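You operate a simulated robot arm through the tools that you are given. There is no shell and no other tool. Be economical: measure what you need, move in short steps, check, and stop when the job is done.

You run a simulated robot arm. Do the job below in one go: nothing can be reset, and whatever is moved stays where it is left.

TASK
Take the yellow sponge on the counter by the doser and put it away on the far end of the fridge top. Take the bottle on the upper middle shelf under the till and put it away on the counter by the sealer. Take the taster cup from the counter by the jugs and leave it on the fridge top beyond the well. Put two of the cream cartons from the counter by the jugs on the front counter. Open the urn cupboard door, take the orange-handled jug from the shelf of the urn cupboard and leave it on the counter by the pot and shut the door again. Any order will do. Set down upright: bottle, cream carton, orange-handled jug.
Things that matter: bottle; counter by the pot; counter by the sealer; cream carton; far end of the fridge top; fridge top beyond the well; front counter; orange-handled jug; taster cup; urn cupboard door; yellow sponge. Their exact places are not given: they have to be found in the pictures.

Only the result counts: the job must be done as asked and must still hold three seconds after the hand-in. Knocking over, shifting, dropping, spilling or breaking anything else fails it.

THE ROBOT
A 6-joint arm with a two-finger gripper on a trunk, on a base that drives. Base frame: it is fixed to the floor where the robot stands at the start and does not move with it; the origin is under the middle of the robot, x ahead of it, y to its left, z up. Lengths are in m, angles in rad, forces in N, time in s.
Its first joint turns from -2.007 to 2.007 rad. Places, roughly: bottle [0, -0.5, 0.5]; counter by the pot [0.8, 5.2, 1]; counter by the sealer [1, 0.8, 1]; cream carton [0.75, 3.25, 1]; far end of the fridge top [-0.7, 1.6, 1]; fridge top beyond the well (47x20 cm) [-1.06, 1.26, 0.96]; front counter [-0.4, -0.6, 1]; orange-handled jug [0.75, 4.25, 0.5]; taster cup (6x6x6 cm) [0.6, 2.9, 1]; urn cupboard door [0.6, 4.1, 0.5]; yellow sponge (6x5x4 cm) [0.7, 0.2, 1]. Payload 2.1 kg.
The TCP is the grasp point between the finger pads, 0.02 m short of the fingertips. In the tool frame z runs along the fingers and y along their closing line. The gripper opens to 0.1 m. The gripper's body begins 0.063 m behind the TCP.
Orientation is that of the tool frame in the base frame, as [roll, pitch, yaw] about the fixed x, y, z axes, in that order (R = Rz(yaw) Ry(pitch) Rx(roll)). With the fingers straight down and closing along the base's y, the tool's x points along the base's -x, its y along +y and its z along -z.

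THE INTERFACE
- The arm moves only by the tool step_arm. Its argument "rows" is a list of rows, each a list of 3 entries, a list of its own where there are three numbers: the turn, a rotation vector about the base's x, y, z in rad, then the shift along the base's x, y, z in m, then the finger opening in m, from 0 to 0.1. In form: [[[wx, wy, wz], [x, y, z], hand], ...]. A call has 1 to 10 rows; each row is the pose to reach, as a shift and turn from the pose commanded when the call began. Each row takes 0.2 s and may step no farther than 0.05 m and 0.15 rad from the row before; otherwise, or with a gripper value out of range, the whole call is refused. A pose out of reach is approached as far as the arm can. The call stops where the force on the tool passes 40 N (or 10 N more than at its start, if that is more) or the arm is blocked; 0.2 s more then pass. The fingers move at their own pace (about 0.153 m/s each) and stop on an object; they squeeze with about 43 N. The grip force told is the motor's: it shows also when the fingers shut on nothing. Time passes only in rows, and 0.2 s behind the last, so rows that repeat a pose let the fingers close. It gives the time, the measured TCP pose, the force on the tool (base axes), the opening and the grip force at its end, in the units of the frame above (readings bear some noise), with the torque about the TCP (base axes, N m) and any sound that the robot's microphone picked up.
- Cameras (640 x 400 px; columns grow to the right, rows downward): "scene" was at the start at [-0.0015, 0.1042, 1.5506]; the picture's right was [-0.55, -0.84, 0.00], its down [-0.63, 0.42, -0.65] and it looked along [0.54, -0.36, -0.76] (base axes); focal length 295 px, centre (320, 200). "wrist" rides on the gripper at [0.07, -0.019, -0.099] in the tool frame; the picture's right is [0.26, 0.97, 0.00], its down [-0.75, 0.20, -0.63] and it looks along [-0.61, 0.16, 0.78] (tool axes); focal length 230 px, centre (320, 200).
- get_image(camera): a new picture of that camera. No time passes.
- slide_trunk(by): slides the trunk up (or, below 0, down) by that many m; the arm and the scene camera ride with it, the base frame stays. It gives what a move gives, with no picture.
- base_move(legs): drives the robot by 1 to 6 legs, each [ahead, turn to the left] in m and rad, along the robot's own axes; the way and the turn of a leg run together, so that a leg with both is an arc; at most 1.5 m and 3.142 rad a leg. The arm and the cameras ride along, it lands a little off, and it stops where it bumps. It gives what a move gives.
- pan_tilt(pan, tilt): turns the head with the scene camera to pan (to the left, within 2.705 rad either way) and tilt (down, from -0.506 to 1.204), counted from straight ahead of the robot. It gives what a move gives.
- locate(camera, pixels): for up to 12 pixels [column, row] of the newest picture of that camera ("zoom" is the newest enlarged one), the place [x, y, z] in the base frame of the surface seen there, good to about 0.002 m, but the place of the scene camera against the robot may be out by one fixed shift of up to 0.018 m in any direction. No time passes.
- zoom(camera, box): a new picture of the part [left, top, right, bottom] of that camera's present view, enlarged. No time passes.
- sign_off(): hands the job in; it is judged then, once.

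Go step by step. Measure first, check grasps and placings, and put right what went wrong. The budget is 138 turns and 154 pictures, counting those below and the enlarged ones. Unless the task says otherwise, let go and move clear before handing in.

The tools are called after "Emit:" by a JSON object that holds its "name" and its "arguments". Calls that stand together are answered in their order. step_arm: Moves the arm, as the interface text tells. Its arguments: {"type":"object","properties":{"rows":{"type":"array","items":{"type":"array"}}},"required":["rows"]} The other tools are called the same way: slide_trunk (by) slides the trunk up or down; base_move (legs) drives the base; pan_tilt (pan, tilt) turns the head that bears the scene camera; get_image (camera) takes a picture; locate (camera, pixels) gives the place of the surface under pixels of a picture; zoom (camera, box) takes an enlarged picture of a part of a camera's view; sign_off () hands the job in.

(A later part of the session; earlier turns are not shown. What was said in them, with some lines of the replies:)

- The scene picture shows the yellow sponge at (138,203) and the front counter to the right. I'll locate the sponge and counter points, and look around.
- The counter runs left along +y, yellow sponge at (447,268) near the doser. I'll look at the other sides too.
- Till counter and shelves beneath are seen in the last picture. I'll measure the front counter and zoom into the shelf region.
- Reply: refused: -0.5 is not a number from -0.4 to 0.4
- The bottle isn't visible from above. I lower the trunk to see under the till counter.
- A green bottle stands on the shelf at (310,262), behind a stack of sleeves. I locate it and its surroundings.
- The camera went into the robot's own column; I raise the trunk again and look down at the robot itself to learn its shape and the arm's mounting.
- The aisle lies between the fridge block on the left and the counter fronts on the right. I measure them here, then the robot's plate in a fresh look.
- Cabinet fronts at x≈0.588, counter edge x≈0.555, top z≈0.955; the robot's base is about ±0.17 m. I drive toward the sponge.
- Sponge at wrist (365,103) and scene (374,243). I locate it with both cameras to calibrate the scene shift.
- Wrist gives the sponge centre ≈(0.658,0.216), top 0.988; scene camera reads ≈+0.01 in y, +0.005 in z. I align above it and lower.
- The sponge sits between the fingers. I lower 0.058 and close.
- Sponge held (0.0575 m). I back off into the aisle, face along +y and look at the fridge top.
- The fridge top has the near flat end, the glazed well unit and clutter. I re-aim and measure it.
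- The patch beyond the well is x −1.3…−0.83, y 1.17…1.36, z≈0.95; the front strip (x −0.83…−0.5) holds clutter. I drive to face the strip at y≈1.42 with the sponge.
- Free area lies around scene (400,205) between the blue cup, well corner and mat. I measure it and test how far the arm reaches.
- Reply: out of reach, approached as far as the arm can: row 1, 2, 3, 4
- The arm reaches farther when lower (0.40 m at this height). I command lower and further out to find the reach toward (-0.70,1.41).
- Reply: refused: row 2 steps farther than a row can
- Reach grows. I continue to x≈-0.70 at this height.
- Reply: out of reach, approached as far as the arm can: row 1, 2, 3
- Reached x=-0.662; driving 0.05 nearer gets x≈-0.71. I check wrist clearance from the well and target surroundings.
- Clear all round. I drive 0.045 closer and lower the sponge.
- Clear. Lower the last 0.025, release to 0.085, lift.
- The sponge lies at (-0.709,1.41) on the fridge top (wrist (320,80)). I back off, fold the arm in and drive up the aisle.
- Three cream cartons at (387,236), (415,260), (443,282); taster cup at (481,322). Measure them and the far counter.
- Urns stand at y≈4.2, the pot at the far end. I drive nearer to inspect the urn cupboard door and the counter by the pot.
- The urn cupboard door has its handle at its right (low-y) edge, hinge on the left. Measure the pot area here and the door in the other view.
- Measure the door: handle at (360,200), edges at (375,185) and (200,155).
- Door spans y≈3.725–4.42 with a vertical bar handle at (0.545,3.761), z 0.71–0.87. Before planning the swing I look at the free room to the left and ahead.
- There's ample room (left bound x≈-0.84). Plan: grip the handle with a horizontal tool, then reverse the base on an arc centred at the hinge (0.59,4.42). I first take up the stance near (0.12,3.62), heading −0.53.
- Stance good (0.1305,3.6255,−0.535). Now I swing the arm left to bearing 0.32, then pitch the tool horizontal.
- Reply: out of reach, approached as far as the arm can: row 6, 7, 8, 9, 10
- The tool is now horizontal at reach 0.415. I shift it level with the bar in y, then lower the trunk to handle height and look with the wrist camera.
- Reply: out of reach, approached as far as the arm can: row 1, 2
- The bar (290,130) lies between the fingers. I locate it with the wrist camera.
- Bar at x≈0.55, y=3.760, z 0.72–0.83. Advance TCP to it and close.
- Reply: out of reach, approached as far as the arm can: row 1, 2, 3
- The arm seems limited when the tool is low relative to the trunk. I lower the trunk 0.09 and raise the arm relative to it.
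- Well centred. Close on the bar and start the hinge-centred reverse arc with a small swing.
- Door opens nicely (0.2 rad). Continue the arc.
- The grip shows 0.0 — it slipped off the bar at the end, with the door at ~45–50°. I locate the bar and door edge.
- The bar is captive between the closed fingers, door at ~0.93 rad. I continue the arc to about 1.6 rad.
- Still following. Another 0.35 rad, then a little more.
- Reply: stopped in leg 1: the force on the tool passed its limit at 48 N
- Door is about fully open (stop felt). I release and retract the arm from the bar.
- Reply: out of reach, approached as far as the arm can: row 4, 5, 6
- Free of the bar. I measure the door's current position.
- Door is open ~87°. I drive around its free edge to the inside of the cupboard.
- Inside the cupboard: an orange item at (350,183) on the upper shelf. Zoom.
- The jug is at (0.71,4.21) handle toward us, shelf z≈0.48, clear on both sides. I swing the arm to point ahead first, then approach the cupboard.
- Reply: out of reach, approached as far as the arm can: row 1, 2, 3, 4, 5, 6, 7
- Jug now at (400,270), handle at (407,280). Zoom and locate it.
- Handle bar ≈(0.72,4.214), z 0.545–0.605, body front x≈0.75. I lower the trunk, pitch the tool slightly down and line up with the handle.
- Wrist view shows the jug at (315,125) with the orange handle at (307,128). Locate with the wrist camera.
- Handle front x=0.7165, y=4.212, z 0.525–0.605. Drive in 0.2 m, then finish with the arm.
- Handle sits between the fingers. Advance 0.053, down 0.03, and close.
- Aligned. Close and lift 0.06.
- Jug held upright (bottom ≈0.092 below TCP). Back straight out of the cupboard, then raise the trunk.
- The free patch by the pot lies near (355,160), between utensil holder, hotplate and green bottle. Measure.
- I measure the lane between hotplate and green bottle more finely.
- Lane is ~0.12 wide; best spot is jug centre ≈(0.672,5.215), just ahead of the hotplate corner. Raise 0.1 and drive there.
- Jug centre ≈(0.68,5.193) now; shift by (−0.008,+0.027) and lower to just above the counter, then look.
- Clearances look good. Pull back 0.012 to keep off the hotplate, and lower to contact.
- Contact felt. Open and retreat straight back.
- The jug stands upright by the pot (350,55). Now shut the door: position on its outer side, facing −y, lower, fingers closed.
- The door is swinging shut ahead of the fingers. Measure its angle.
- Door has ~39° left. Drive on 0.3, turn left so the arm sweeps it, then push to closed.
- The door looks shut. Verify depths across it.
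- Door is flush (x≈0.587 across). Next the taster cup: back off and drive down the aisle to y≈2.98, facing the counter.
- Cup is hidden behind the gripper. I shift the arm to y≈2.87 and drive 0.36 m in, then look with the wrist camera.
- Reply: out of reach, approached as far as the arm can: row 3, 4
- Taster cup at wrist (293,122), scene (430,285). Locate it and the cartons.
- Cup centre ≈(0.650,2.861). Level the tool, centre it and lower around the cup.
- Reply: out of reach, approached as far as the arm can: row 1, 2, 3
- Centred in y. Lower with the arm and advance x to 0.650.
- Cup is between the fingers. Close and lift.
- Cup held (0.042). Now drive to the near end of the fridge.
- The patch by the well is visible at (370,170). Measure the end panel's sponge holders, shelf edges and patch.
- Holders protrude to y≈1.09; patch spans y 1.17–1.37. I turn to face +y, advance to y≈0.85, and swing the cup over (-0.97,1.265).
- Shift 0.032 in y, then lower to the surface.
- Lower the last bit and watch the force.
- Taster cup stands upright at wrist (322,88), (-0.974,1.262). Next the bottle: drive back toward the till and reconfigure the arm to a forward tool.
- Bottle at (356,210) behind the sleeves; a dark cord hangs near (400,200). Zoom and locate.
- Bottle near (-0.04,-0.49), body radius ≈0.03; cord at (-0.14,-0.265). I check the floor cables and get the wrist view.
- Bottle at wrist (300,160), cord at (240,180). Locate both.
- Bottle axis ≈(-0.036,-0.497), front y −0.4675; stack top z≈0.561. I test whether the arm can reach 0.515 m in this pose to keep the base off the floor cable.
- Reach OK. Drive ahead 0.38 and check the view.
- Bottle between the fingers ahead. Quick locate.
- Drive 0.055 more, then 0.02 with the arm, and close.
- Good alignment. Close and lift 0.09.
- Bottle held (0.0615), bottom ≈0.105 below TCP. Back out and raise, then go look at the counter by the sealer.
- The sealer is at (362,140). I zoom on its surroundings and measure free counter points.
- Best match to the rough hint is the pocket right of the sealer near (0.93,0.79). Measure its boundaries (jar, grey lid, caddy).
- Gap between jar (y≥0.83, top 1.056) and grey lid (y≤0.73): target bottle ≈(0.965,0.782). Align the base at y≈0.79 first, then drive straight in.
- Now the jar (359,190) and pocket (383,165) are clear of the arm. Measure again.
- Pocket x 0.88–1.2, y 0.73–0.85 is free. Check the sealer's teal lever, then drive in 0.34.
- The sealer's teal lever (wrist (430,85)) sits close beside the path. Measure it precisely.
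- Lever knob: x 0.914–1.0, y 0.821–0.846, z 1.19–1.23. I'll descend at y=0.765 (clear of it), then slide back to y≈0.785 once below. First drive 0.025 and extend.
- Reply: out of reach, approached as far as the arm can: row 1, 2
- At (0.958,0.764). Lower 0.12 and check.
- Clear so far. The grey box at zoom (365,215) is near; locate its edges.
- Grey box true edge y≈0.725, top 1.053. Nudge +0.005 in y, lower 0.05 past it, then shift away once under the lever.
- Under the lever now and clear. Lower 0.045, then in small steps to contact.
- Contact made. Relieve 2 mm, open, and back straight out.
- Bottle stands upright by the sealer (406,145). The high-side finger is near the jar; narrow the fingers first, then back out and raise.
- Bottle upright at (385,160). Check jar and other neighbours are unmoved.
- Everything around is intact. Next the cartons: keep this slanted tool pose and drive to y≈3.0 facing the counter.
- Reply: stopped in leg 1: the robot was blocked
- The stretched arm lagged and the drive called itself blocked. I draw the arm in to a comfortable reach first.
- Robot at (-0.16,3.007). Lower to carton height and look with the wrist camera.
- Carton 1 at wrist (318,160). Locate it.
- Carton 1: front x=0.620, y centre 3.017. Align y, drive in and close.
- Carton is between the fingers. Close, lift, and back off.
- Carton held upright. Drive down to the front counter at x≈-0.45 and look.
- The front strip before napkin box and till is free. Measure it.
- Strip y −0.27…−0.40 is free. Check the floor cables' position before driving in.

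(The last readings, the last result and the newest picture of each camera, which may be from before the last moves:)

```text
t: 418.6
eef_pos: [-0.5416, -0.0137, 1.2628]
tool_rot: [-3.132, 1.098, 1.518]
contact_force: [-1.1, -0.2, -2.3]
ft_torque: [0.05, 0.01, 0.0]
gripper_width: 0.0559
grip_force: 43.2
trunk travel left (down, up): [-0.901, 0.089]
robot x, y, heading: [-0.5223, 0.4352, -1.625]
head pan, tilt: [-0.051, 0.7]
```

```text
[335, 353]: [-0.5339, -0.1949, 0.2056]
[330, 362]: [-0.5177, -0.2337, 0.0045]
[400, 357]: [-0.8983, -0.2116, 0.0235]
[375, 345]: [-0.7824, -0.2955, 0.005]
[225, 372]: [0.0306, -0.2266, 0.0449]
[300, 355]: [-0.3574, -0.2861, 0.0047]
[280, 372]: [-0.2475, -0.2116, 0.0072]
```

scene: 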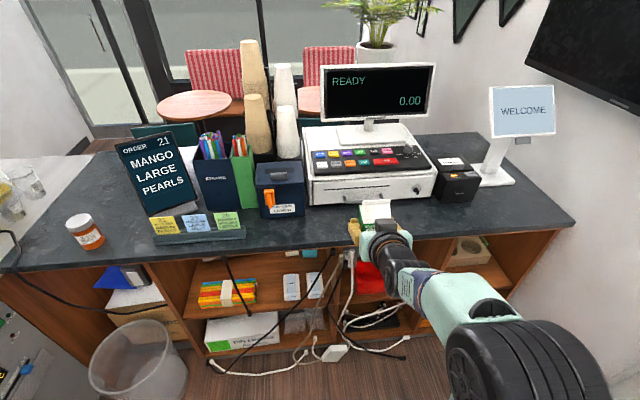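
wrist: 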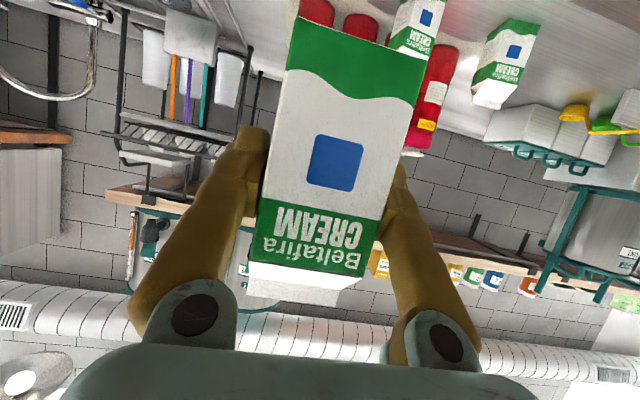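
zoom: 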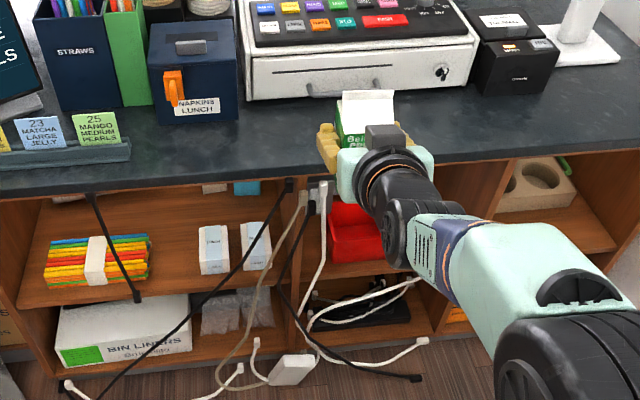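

Nothing nearer than y≈−0.19. Drive ahead 0.315 and lower.

Emit:
{"name": "base_move", "arguments": {"legs": [[0.315, 0]]}}

Emit:
{"name": "slide_trunk", "arguments": {"by": -0.21}}

Emit:
{"name": "get_image", "arguments": {"camera": "scene"}}

Emit:
{"name": "get_image", "arguments": {"camera": "wrist"}}

```text
t: 420.7
eef_pos: [-0.5623, -0.3231, 1.2637]
tool_rot: [-3.131, 1.1, 1.511]
contact_force: [0.3, 0.5, -3.3]
ft_torque: [0.03, 0.01, 0.0]
gripper_width: 0.056
grip_force: 42.6
trunk travel left (down, up): [-0.901, 0.089]
robot x, y, heading: [-0.5366, 0.125, -1.632]
head pan, tilt: [-0.051, 0.7]
```

```text
t: 422.9
eef_pos: [-0.5619, -0.3259, 1.0533]
tool_rot: [-3.131, 1.097, 1.512]
contact_force: [-0.5, -0.6, -3.2]
ft_torque: [-0.01, -0.01, -0.03]
gripper_width: 0.0562
grip_force: 43.6
trunk travel left (down, up): [-0.691, 0.299]
robot x, y, heading: [-0.5373, 0.1251, -1.636]
head pan, tilt: [-0.051, 0.7]
```

```text
40 pictures are left
```

scene: 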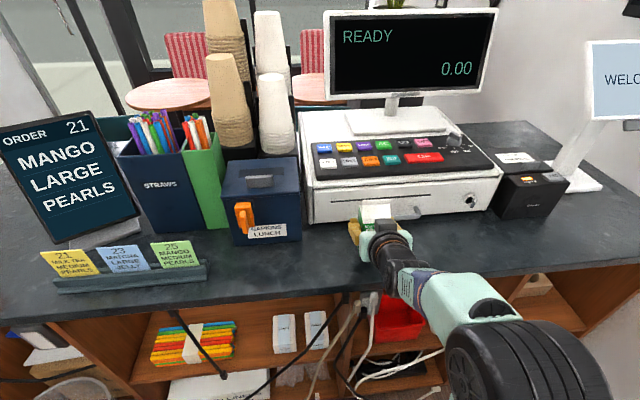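

```text
39 pictures are left
```

wrist: 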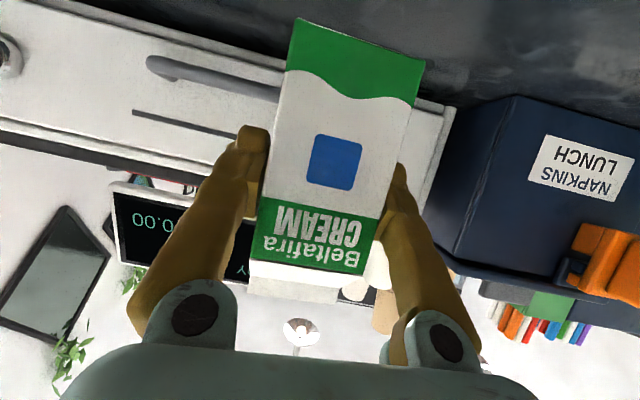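

Clear above the strip. Lower to contact.

Emit:
{"name": "slide_trunk", "arguments": {"by": -0.035}}

Emit:
{"name": "slide_trunk", "arguments": {"by": -0.005}}

```text
t: 423.7
eef_pos: [-0.5615, -0.325, 1.0181]
tool_rot: [-3.131, 1.097, 1.512]
contact_force: [0.3, 0.0, -3.3]
ft_torque: [0.01, 0.01, 0.01]
gripper_width: 0.0558
grip_force: 43.3
trunk travel left (down, up): [-0.656, 0.334]
robot x, y, heading: [-0.5382, 0.1201, -1.632]
head pan, tilt: [-0.051, 0.7]
```

```text
t: 424.2
eef_pos: [-0.5612, -0.3256, 1.0127]
tool_rot: [-3.131, 1.1, 1.511]
contact_force: [-0.4, -0.1, 0.5]
ft_torque: [-0.06, -0.11, -0.03]
gripper_width: 0.056
grip_force: 43.5
trunk travel left (down, up): [-0.651, 0.339]
robot x, y, heading: [-0.5389, 0.1253, -1.629]
head pan, tilt: [-0.051, 0.7]
```

Contact. Open and back away, then check.

Emit:
{"name": "step_arm", "arguments": {"rows": [[[0, 0, 0], [0, 0, 0], 0.08], [[0, 0, 0], [0, 0, 0], 0.1], [[0, 0, 0], [0, 0, 0], 0.1]]}}

Emit:
{"name": "base_move", "arguments": {"legs": [[-0.3, 0]]}}

Emit:
{"name": "slide_trunk", "arguments": {"by": 0.25}}

Emit:
{"name": "get_image", "arguments": {"camera": "scene"}}

```text
t: 425.1
eef_pos: [-0.5631, -0.3254, 1.0136]
tool_rot: [-3.13, 1.099, 1.51]
contact_force: [-0.2, -0.1, -0.2]
ft_torque: [-0.01, 0.01, 0.01]
gripper_width: 0.1001
grip_force: 0.1
trunk travel left (down, up): [-0.651, 0.339]
robot x, y, heading: [-0.5351, 0.1257, -1.633]
head pan, tilt: [-0.051, 0.7]
```

```text
t: 427.1
eef_pos: [-0.5452, -0.0198, 1.0132]
tool_rot: [-3.131, 1.097, 1.509]
contact_force: [0.3, -0.1, 0.3]
ft_torque: [-0.01, -0.01, 0.02]
gripper_width: 0.0998
grip_force: 0.0
trunk travel left (down, up): [-0.651, 0.339]
robot x, y, heading: [-0.5183, 0.4251, -1.637]
head pan, tilt: [-0.051, 0.7]
```

```text
t: 429.7
eef_pos: [-0.5444, -0.0209, 1.2638]
tool_rot: [-3.132, 1.1, 1.509]
contact_force: [-0.1, 0.7, -0.1]
ft_torque: [-0.01, -0.03, -0.02]
gripper_width: 0.1001
grip_force: 0.1
trunk travel left (down, up): [-0.901, 0.089]
robot x, y, heading: [-0.5164, 0.429, -1.638]
head pan, tilt: [-0.051, 0.7]
```

```text
38 pictures are left
```

scene: 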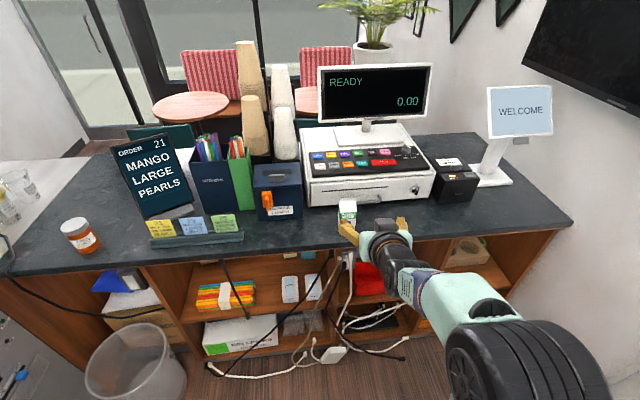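

Carton 1 stands on the front counter at (348,212). Back for a second one (the middle carton, y≈3.145).

Emit:
{"name": "base_move", "arguments": {"legs": [[0, 2.5], [0.62, 0], [0, 0.71], [1.12, 0], [1.12, 0], [0, -1.57]]}}

Emit:
{"name": "slide_trunk", "arguments": {"by": -0.25}}

Emit:
{"name": "pan_tilt", "arguments": {"pan": 0.1, "tilt": 0.7}}

Emit:
{"name": "get_image", "arguments": {"camera": "wrist"}}

```text
t: 455.3
eef_pos: [0.433, 3.1098, 1.2633]
tool_rot: [-3.13, 1.1, 3.13]
contact_force: [-0.3, -0.7, -0.5]
ft_torque: [0.01, 0.06, 0.01]
gripper_width: 0.1003
grip_force: 0.0
trunk travel left (down, up): [-0.901, 0.089]
robot x, y, heading: [-0.0163, 3.1118, -0.011]
head pan, tilt: [-0.051, 0.7]
```

```text
t: 457.9
eef_pos: [0.4346, 3.1104, 1.014]
tool_rot: [-3.131, 1.1, 3.131]
contact_force: [0.1, 0.5, -0.1]
ft_torque: [-0.01, -0.02, 0.0]
gripper_width: 0.0999
grip_force: 0.1
trunk travel left (down, up): [-0.651, 0.339]
robot x, y, heading: [-0.0164, 3.1094, -0.013]
head pan, tilt: [-0.051, 0.7]
```

```text
t: 458.6
eef_pos: [0.4332, 3.1085, 1.0142]
tool_rot: [-3.132, 1.1, 3.13]
contact_force: [0.3, 0.9, -0.1]
ft_torque: [-0.01, -0.01, -0.02]
gripper_width: 0.1001
grip_force: 0.0
trunk travel left (down, up): [-0.651, 0.339]
robot x, y, heading: [-0.0164, 3.1102, -0.012]
head pan, tilt: [0.099, 0.7]
```

```text
37 pictures are left
```

wrist: 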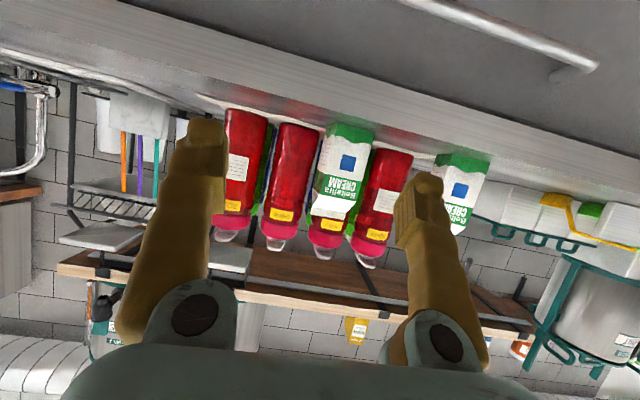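

Middle carton at wrist (345,165). Locate.

Emit:
{"name": "locate", "arguments": {"camera": "wrist", "pixels": [[348, 163], [330, 150], [366, 150], [340, 185], [350, 135], [325, 180], [358, 185]]}}

```text
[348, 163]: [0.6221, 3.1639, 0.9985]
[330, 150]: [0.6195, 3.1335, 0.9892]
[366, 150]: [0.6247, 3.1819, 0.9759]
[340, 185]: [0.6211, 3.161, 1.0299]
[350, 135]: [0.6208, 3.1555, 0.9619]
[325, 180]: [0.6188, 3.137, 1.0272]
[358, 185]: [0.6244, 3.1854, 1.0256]
```

Middle carton centre ≈(0.65,3.158), yawed ≈−0.1. Align and drive in.

Emit:
{"name": "step_arm", "arguments": {"rows": [[[0, 0, -0.045], [0, 0.027, 0], 0.1], [[0, 0, -0.09], [0, 0.053, 0], 0.1], [[0, 0, -0.09], [0, 0.053, 0], 0.1]]}}

Emit:
{"name": "base_move", "arguments": {"legs": [[0.212, 0]]}}

Emit:
{"name": "get_image", "arguments": {"camera": "wrist"}}

```text
t: 459.4
eef_pos: [0.4331, 3.1604, 1.0142]
tool_rot: [-3.129, 1.099, 3.042]
contact_force: [-0.8, 0.5, -1.0]
ft_torque: [0.03, -0.02, -0.01]
gripper_width: 0.1003
grip_force: 0.1
trunk travel left (down, up): [-0.651, 0.339]
robot x, y, heading: [-0.0143, 3.1087, -0.008]
head pan, tilt: [0.099, 0.7]
```

```text
t: 461.0
eef_pos: [0.6467, 3.1582, 1.0124]
tool_rot: [-3.132, 1.097, 3.039]
contact_force: [0.2, -0.3, 0.1]
ft_torque: [0.0, 0.02, 0.02]
gripper_width: 0.0998
grip_force: 0.1
trunk travel left (down, up): [-0.651, 0.339]
robot x, y, heading: [0.1949, 3.1073, -0.013]
head pan, tilt: [0.099, 0.7]
```

```text
36 pictures are left
```

wrist: 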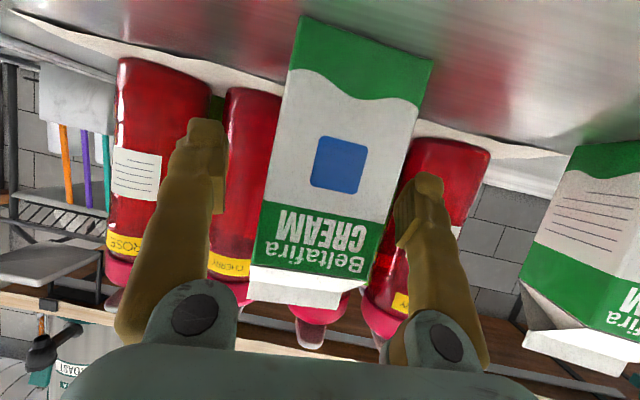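

Centred. Close, lift, back off.

Emit:
{"name": "step_arm", "arguments": {"rows": [[[0, 0, 0], [0, 0, 0], 0.06], [[0, 0, 0], [0, 0, 0], 0.03], [[0, 0, 0], [0, 0, 0], 0.03]]}}

Emit:
{"name": "slide_trunk", "arguments": {"by": 0.05}}

Emit:
{"name": "base_move", "arguments": {"legs": [[-0.32, 0]]}}

Emit:
{"name": "slide_trunk", "arguments": {"by": 0.2}}

Emit:
{"name": "pan_tilt", "arguments": {"pan": 0.3, "tilt": 0.6}}

Emit:
{"name": "get_image", "arguments": {"camera": "scene"}}

```text
t: 461.8
eef_pos: [0.6462, 3.1569, 1.0132]
tool_rot: [-3.13, 1.098, 3.041]
contact_force: [-0.7, 0.9, 0.4]
ft_torque: [0.04, 0.03, 0.04]
gripper_width: 0.0559
grip_force: 43.3
trunk travel left (down, up): [-0.651, 0.339]
robot x, y, heading: [0.1961, 3.1082, -0.013]
head pan, tilt: [0.099, 0.7]
```

```text
t: 462.7
eef_pos: [0.6478, 3.1584, 1.0628]
tool_rot: [-3.133, 1.098, 3.039]
contact_force: [1.0, 0.3, -3.4]
ft_torque: [-0.01, 0.02, 0.0]
gripper_width: 0.0559
grip_force: 43.5
trunk travel left (down, up): [-0.701, 0.289]
robot x, y, heading: [0.1999, 3.1086, -0.011]
head pan, tilt: [0.099, 0.7]
```

```text
t: 464.8
eef_pos: [0.3353, 3.1646, 1.0621]
tool_rot: [-3.133, 1.099, 3.049]
contact_force: [0.4, 0.5, -3.2]
ft_torque: [0.0, -0.01, 0.03]
gripper_width: 0.056
grip_force: 42.9
trunk travel left (down, up): [-0.701, 0.289]
robot x, y, heading: [-0.1139, 3.1106, -0.006]
head pan, tilt: [0.099, 0.7]
```

```text
t: 467.0
eef_pos: [0.3347, 3.1641, 1.2618]
tool_rot: [-3.13, 1.097, 3.047]
contact_force: [-0.2, -0.8, -3.5]
ft_torque: [-0.01, 0.02, 0.04]
gripper_width: 0.0561
grip_force: 43.2
trunk travel left (down, up): [-0.901, 0.089]
robot x, y, heading: [-0.1133, 3.1079, -0.006]
head pan, tilt: [0.099, 0.7]
```

```text
t: 467.7
eef_pos: [0.3353, 3.1645, 1.2626]
tool_rot: [-3.131, 1.098, 3.046]
contact_force: [-0.5, 0.2, -2.8]
ft_torque: [0.02, 0.01, 0.01]
gripper_width: 0.0561
grip_force: 43.1
trunk travel left (down, up): [-0.901, 0.089]
robot x, y, heading: [-0.1137, 3.1093, -0.0]
head pan, tilt: [0.3, 0.6]
```

```text
35 pictures are left
```

scene: 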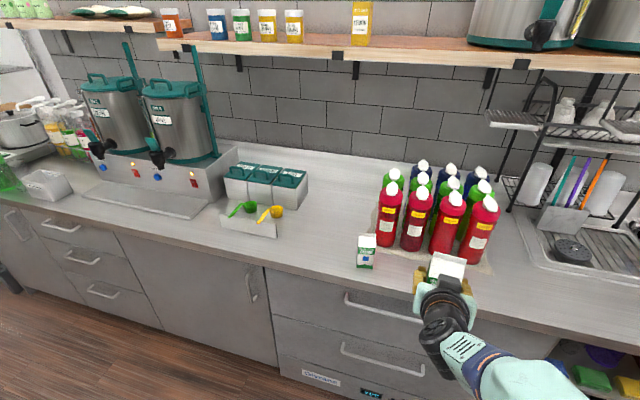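

Second carton held; the urn door is still shut in this view. Drive to the front counter again, a bit further left (x≈−0.44).

Emit:
{"name": "base_move", "arguments": {"legs": [[0, -1.57], [1.2, 0], [1.25, 0], [0, -0.9], [0.34, 0], [0, 0.92]]}}

Emit:
{"name": "pan_tilt", "arguments": {"pan": -0.05, "tilt": 0.7}}

Emit:
{"name": "get_image", "arguments": {"camera": "scene"}}

```text
t: 490.1
eef_pos: [-0.3445, -0.0038, 1.2639]
tool_rot: [-3.129, 1.099, 1.49]
contact_force: [0.3, -0.3, -1.8]
ft_torque: [0.02, 0.01, 0.02]
gripper_width: 0.0558
grip_force: 43.1
trunk travel left (down, up): [-0.901, 0.089]
robot x, y, heading: [-0.4016, 0.4452, -1.56]
head pan, tilt: [0.3, 0.6]
```

```text
t: 491.0
eef_pos: [-0.3439, -0.0043, 1.2626]
tool_rot: [-3.131, 1.097, 1.491]
contact_force: [0.2, -0.6, -3.6]
ft_torque: [-0.03, -0.01, 0.04]
gripper_width: 0.0559
grip_force: 43.3
trunk travel left (down, up): [-0.901, 0.089]
robot x, y, heading: [-0.405, 0.4436, -1.562]
head pan, tilt: [-0.051, 0.7]
```

```text
34 pictures are left
```

scene: 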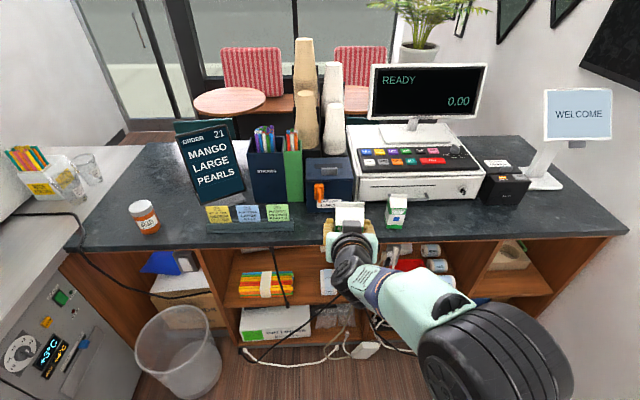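

TCP x=−0.344; shift the arm −0.088 in x and straighten, then drive in and lower.

Emit:
{"name": "step_arm", "arguments": {"rows": [[[0, 0, 0.03], [-0.03, 0, 0], 0.03], [[0, 0, 0.06], [-0.06, 0, 0], 0.03], [[0, 0, 0.08], [-0.088, 0, 0], 0.03], [[0, 0, 0.08], [-0.088, 0, 0], 0.03]]}}

Emit:
{"name": "base_move", "arguments": {"legs": [[0.325, 0]]}}

Emit:
{"name": "slide_trunk", "arguments": {"by": -0.2}}

Emit:
{"name": "get_image", "arguments": {"camera": "wrist"}}

Emit:
{"name": "get_image", "arguments": {"camera": "scene"}}

```text
t: 492.0
eef_pos: [-0.4319, -0.0034, 1.2632]
tool_rot: [-3.131, 1.097, 1.568]
contact_force: [0.6, 0.2, -3.1]
ft_torque: [0.01, 0.01, -0.03]
gripper_width: 0.0558
grip_force: 43.0
trunk travel left (down, up): [-0.901, 0.089]
robot x, y, heading: [-0.407, 0.4485, -1.555]
head pan, tilt: [-0.051, 0.7]
```

```text
t: 494.1
eef_pos: [-0.426, -0.3291, 1.2641]
tool_rot: [-3.129, 1.099, 1.573]
contact_force: [0.4, 0.3, -3.6]
ft_torque: [0.01, 0.02, 0.01]
gripper_width: 0.0559
grip_force: 42.9
trunk travel left (down, up): [-0.901, 0.089]
robot x, y, heading: [-0.3968, 0.1179, -1.56]
head pan, tilt: [-0.051, 0.7]
```

```text
t: 496.3
eef_pos: [-0.4273, -0.3321, 1.0621]
tool_rot: [-3.131, 1.097, 1.573]
contact_force: [0.2, 0.6, -2.4]
ft_torque: [0.05, -0.01, 0.01]
gripper_width: 0.0557
grip_force: 42.6
trunk travel left (down, up): [-0.701, 0.289]
robot x, y, heading: [-0.3962, 0.1175, -1.557]
head pan, tilt: [-0.051, 0.7]
```

```text
33 pictures are left
```

wrist: 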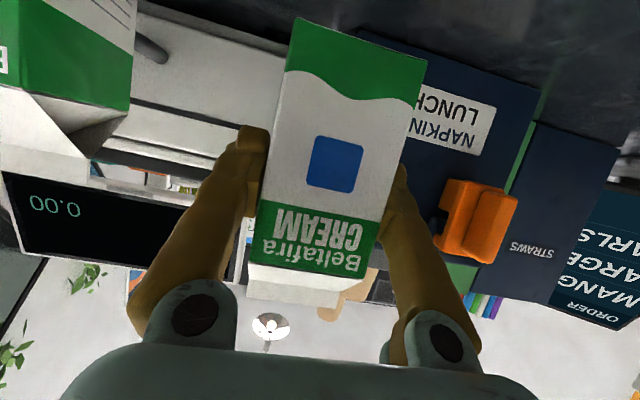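

```text
32 pictures are left
```

scene: 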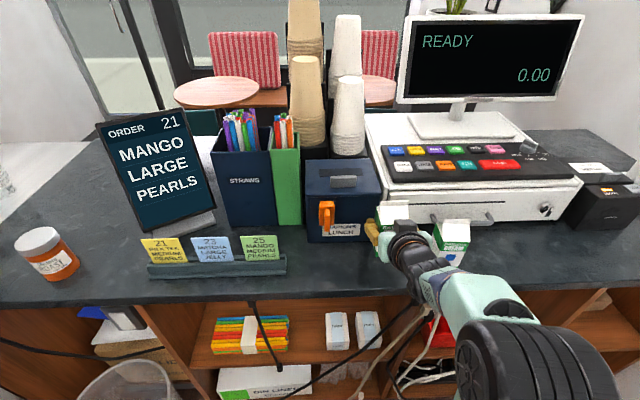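

Check the orange napkin knob and carton 1 against the finger opening.

Emit:
{"name": "locate", "arguments": {"camera": "wrist", "pixels": [[450, 205], [470, 240], [440, 220], [430, 130], [130, 110], [100, 60]]}}

```text
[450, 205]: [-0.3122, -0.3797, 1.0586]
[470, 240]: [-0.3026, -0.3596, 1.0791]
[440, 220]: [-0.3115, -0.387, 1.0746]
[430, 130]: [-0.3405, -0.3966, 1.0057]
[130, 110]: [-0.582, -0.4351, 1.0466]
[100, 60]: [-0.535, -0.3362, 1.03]
```

Ample room on both sides. Lower to contact.

Emit:
{"name": "slide_trunk", "arguments": {"by": -0.043}}

Emit:
{"name": "slide_trunk", "arguments": {"by": -0.006}}

Emit:
{"name": "step_arm", "arguments": {"rows": [[[0, 0, 0], [0, 0, 0], 0.07], [[0, 0, 0], [0, 0, 0], 0.09], [[0, 0, 0], [0, 0, 0], 0.09]]}}

```text
t: 497.2
eef_pos: [-0.4264, -0.3326, 1.0197]
tool_rot: [-3.131, 1.096, 1.572]
contact_force: [0.1, -0.4, -2.3]
ft_torque: [0.0, -0.04, 0.0]
gripper_width: 0.0559
grip_force: 43.4
trunk travel left (down, up): [-0.658, 0.332]
robot x, y, heading: [-0.3959, 0.1149, -1.559]
head pan, tilt: [-0.051, 0.7]
```

```text
t: 497.7
eef_pos: [-0.4269, -0.3334, 1.014]
tool_rot: [-3.132, 1.098, 1.573]
contact_force: [0.2, 0.3, -3.1]
ft_torque: [0.02, 0.0, 0.01]
gripper_width: 0.0559
grip_force: 43.0
trunk travel left (down, up): [-0.652, 0.338]
robot x, y, heading: [-0.4034, 0.115, -1.564]
head pan, tilt: [-0.051, 0.7]
```

```text
t: 498.5
eef_pos: [-0.426, -0.3319, 1.014]
tool_rot: [-3.131, 1.099, 1.574]
contact_force: [-0.1, 0.0, 0.1]
ft_torque: [-0.02, 0.01, 0.01]
gripper_width: 0.0901
grip_force: 0.0
trunk travel left (down, up): [-0.652, 0.338]
robot x, y, heading: [-0.3998, 0.1155, -1.56]
head pan, tilt: [-0.051, 0.7]
```

Released. Back off and check both cartons.

Emit:
{"name": "base_move", "arguments": {"legs": [[-0.3, 0]]}}

Emit:
{"name": "slide_trunk", "arguments": {"by": 0.25}}

Emit:
{"name": "get_image", "arguments": {"camera": "scene"}}

Emit:
{"name": "zoom", "arguments": {"camera": "scene", "box": [280, 150, 480, 270]}}

```text
t: 500.6
eef_pos: [-0.4312, -0.0297, 1.0145]
tool_rot: [-3.132, 1.099, 1.572]
contact_force: [-0.7, 0.3, -0.6]
ft_torque: [-0.03, -0.03, -0.03]
gripper_width: 0.0897
grip_force: 0.2
trunk travel left (down, up): [-0.652, 0.338]
robot x, y, heading: [-0.4007, 0.4188, -1.564]
head pan, tilt: [-0.051, 0.7]
```

```text
t: 503.2
eef_pos: [-0.431, -0.0307, 1.2639]
tool_rot: [-3.131, 1.097, 1.573]
contact_force: [-1.0, 0.6, -0.3]
ft_torque: [0.02, 0.02, 0.0]
gripper_width: 0.0902
grip_force: 0.1
trunk travel left (down, up): [-0.902, 0.088]
robot x, y, heading: [-0.4042, 0.4181, -1.563]
head pan, tilt: [-0.051, 0.7]
```

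```text
31 pictures are left
```

scene: 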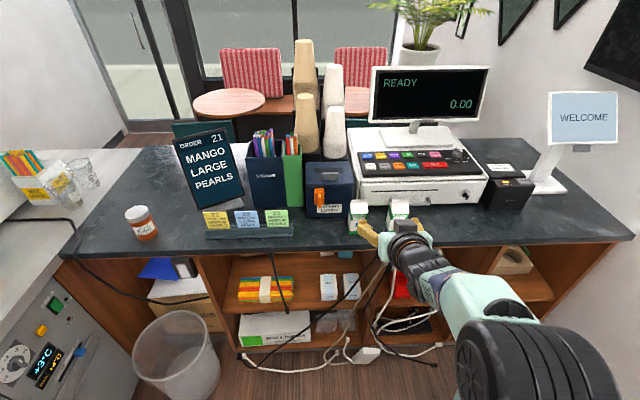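

```text
3.20 times, centred on (380, 210) of scene
```

zoom: 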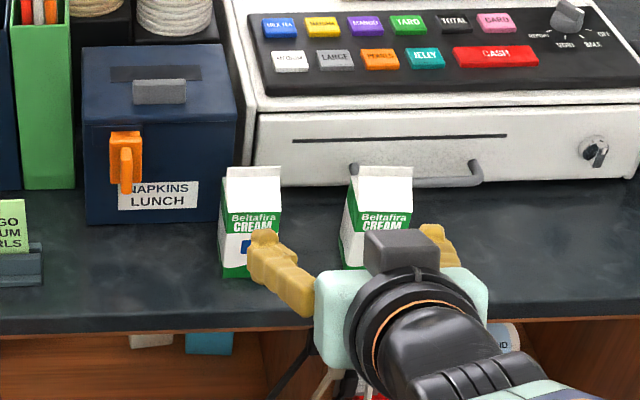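

Both cartons stand upright on the front counter (zoom (250,222) and (380,215)). The sponge, cup, bottle and jug were each seen in place, the urn door was seen shut, and the gripper is open and clear, so I hand in.

Emit:
{"name": "sign_off", "arguments": {}}

```text
The job is handed in.
```

I did all five jobs and handed the work in; the result has not come back yet.

- **Yellow sponge:** it is on the fridge top at about (-0.71, 1.41). The task gave only a rough place for the "far end", so this spot is my best reading of it.
- **Bottle:** it stands upright on the counter to the right of the sealer. One finger came close to the jar beside it as I backed out. The jar looked unmoved in the pictures afterwards.
- **Taster cup:** it stands on the fridge top beyond the well.
- **Cream cartons:** two stand upright on the front counter, in front of the till and the napkin box.
- **Orange-handled jug:** it stands upright on the counter by the pot, just in front of the hotplate. The urn cupboard door is shut.
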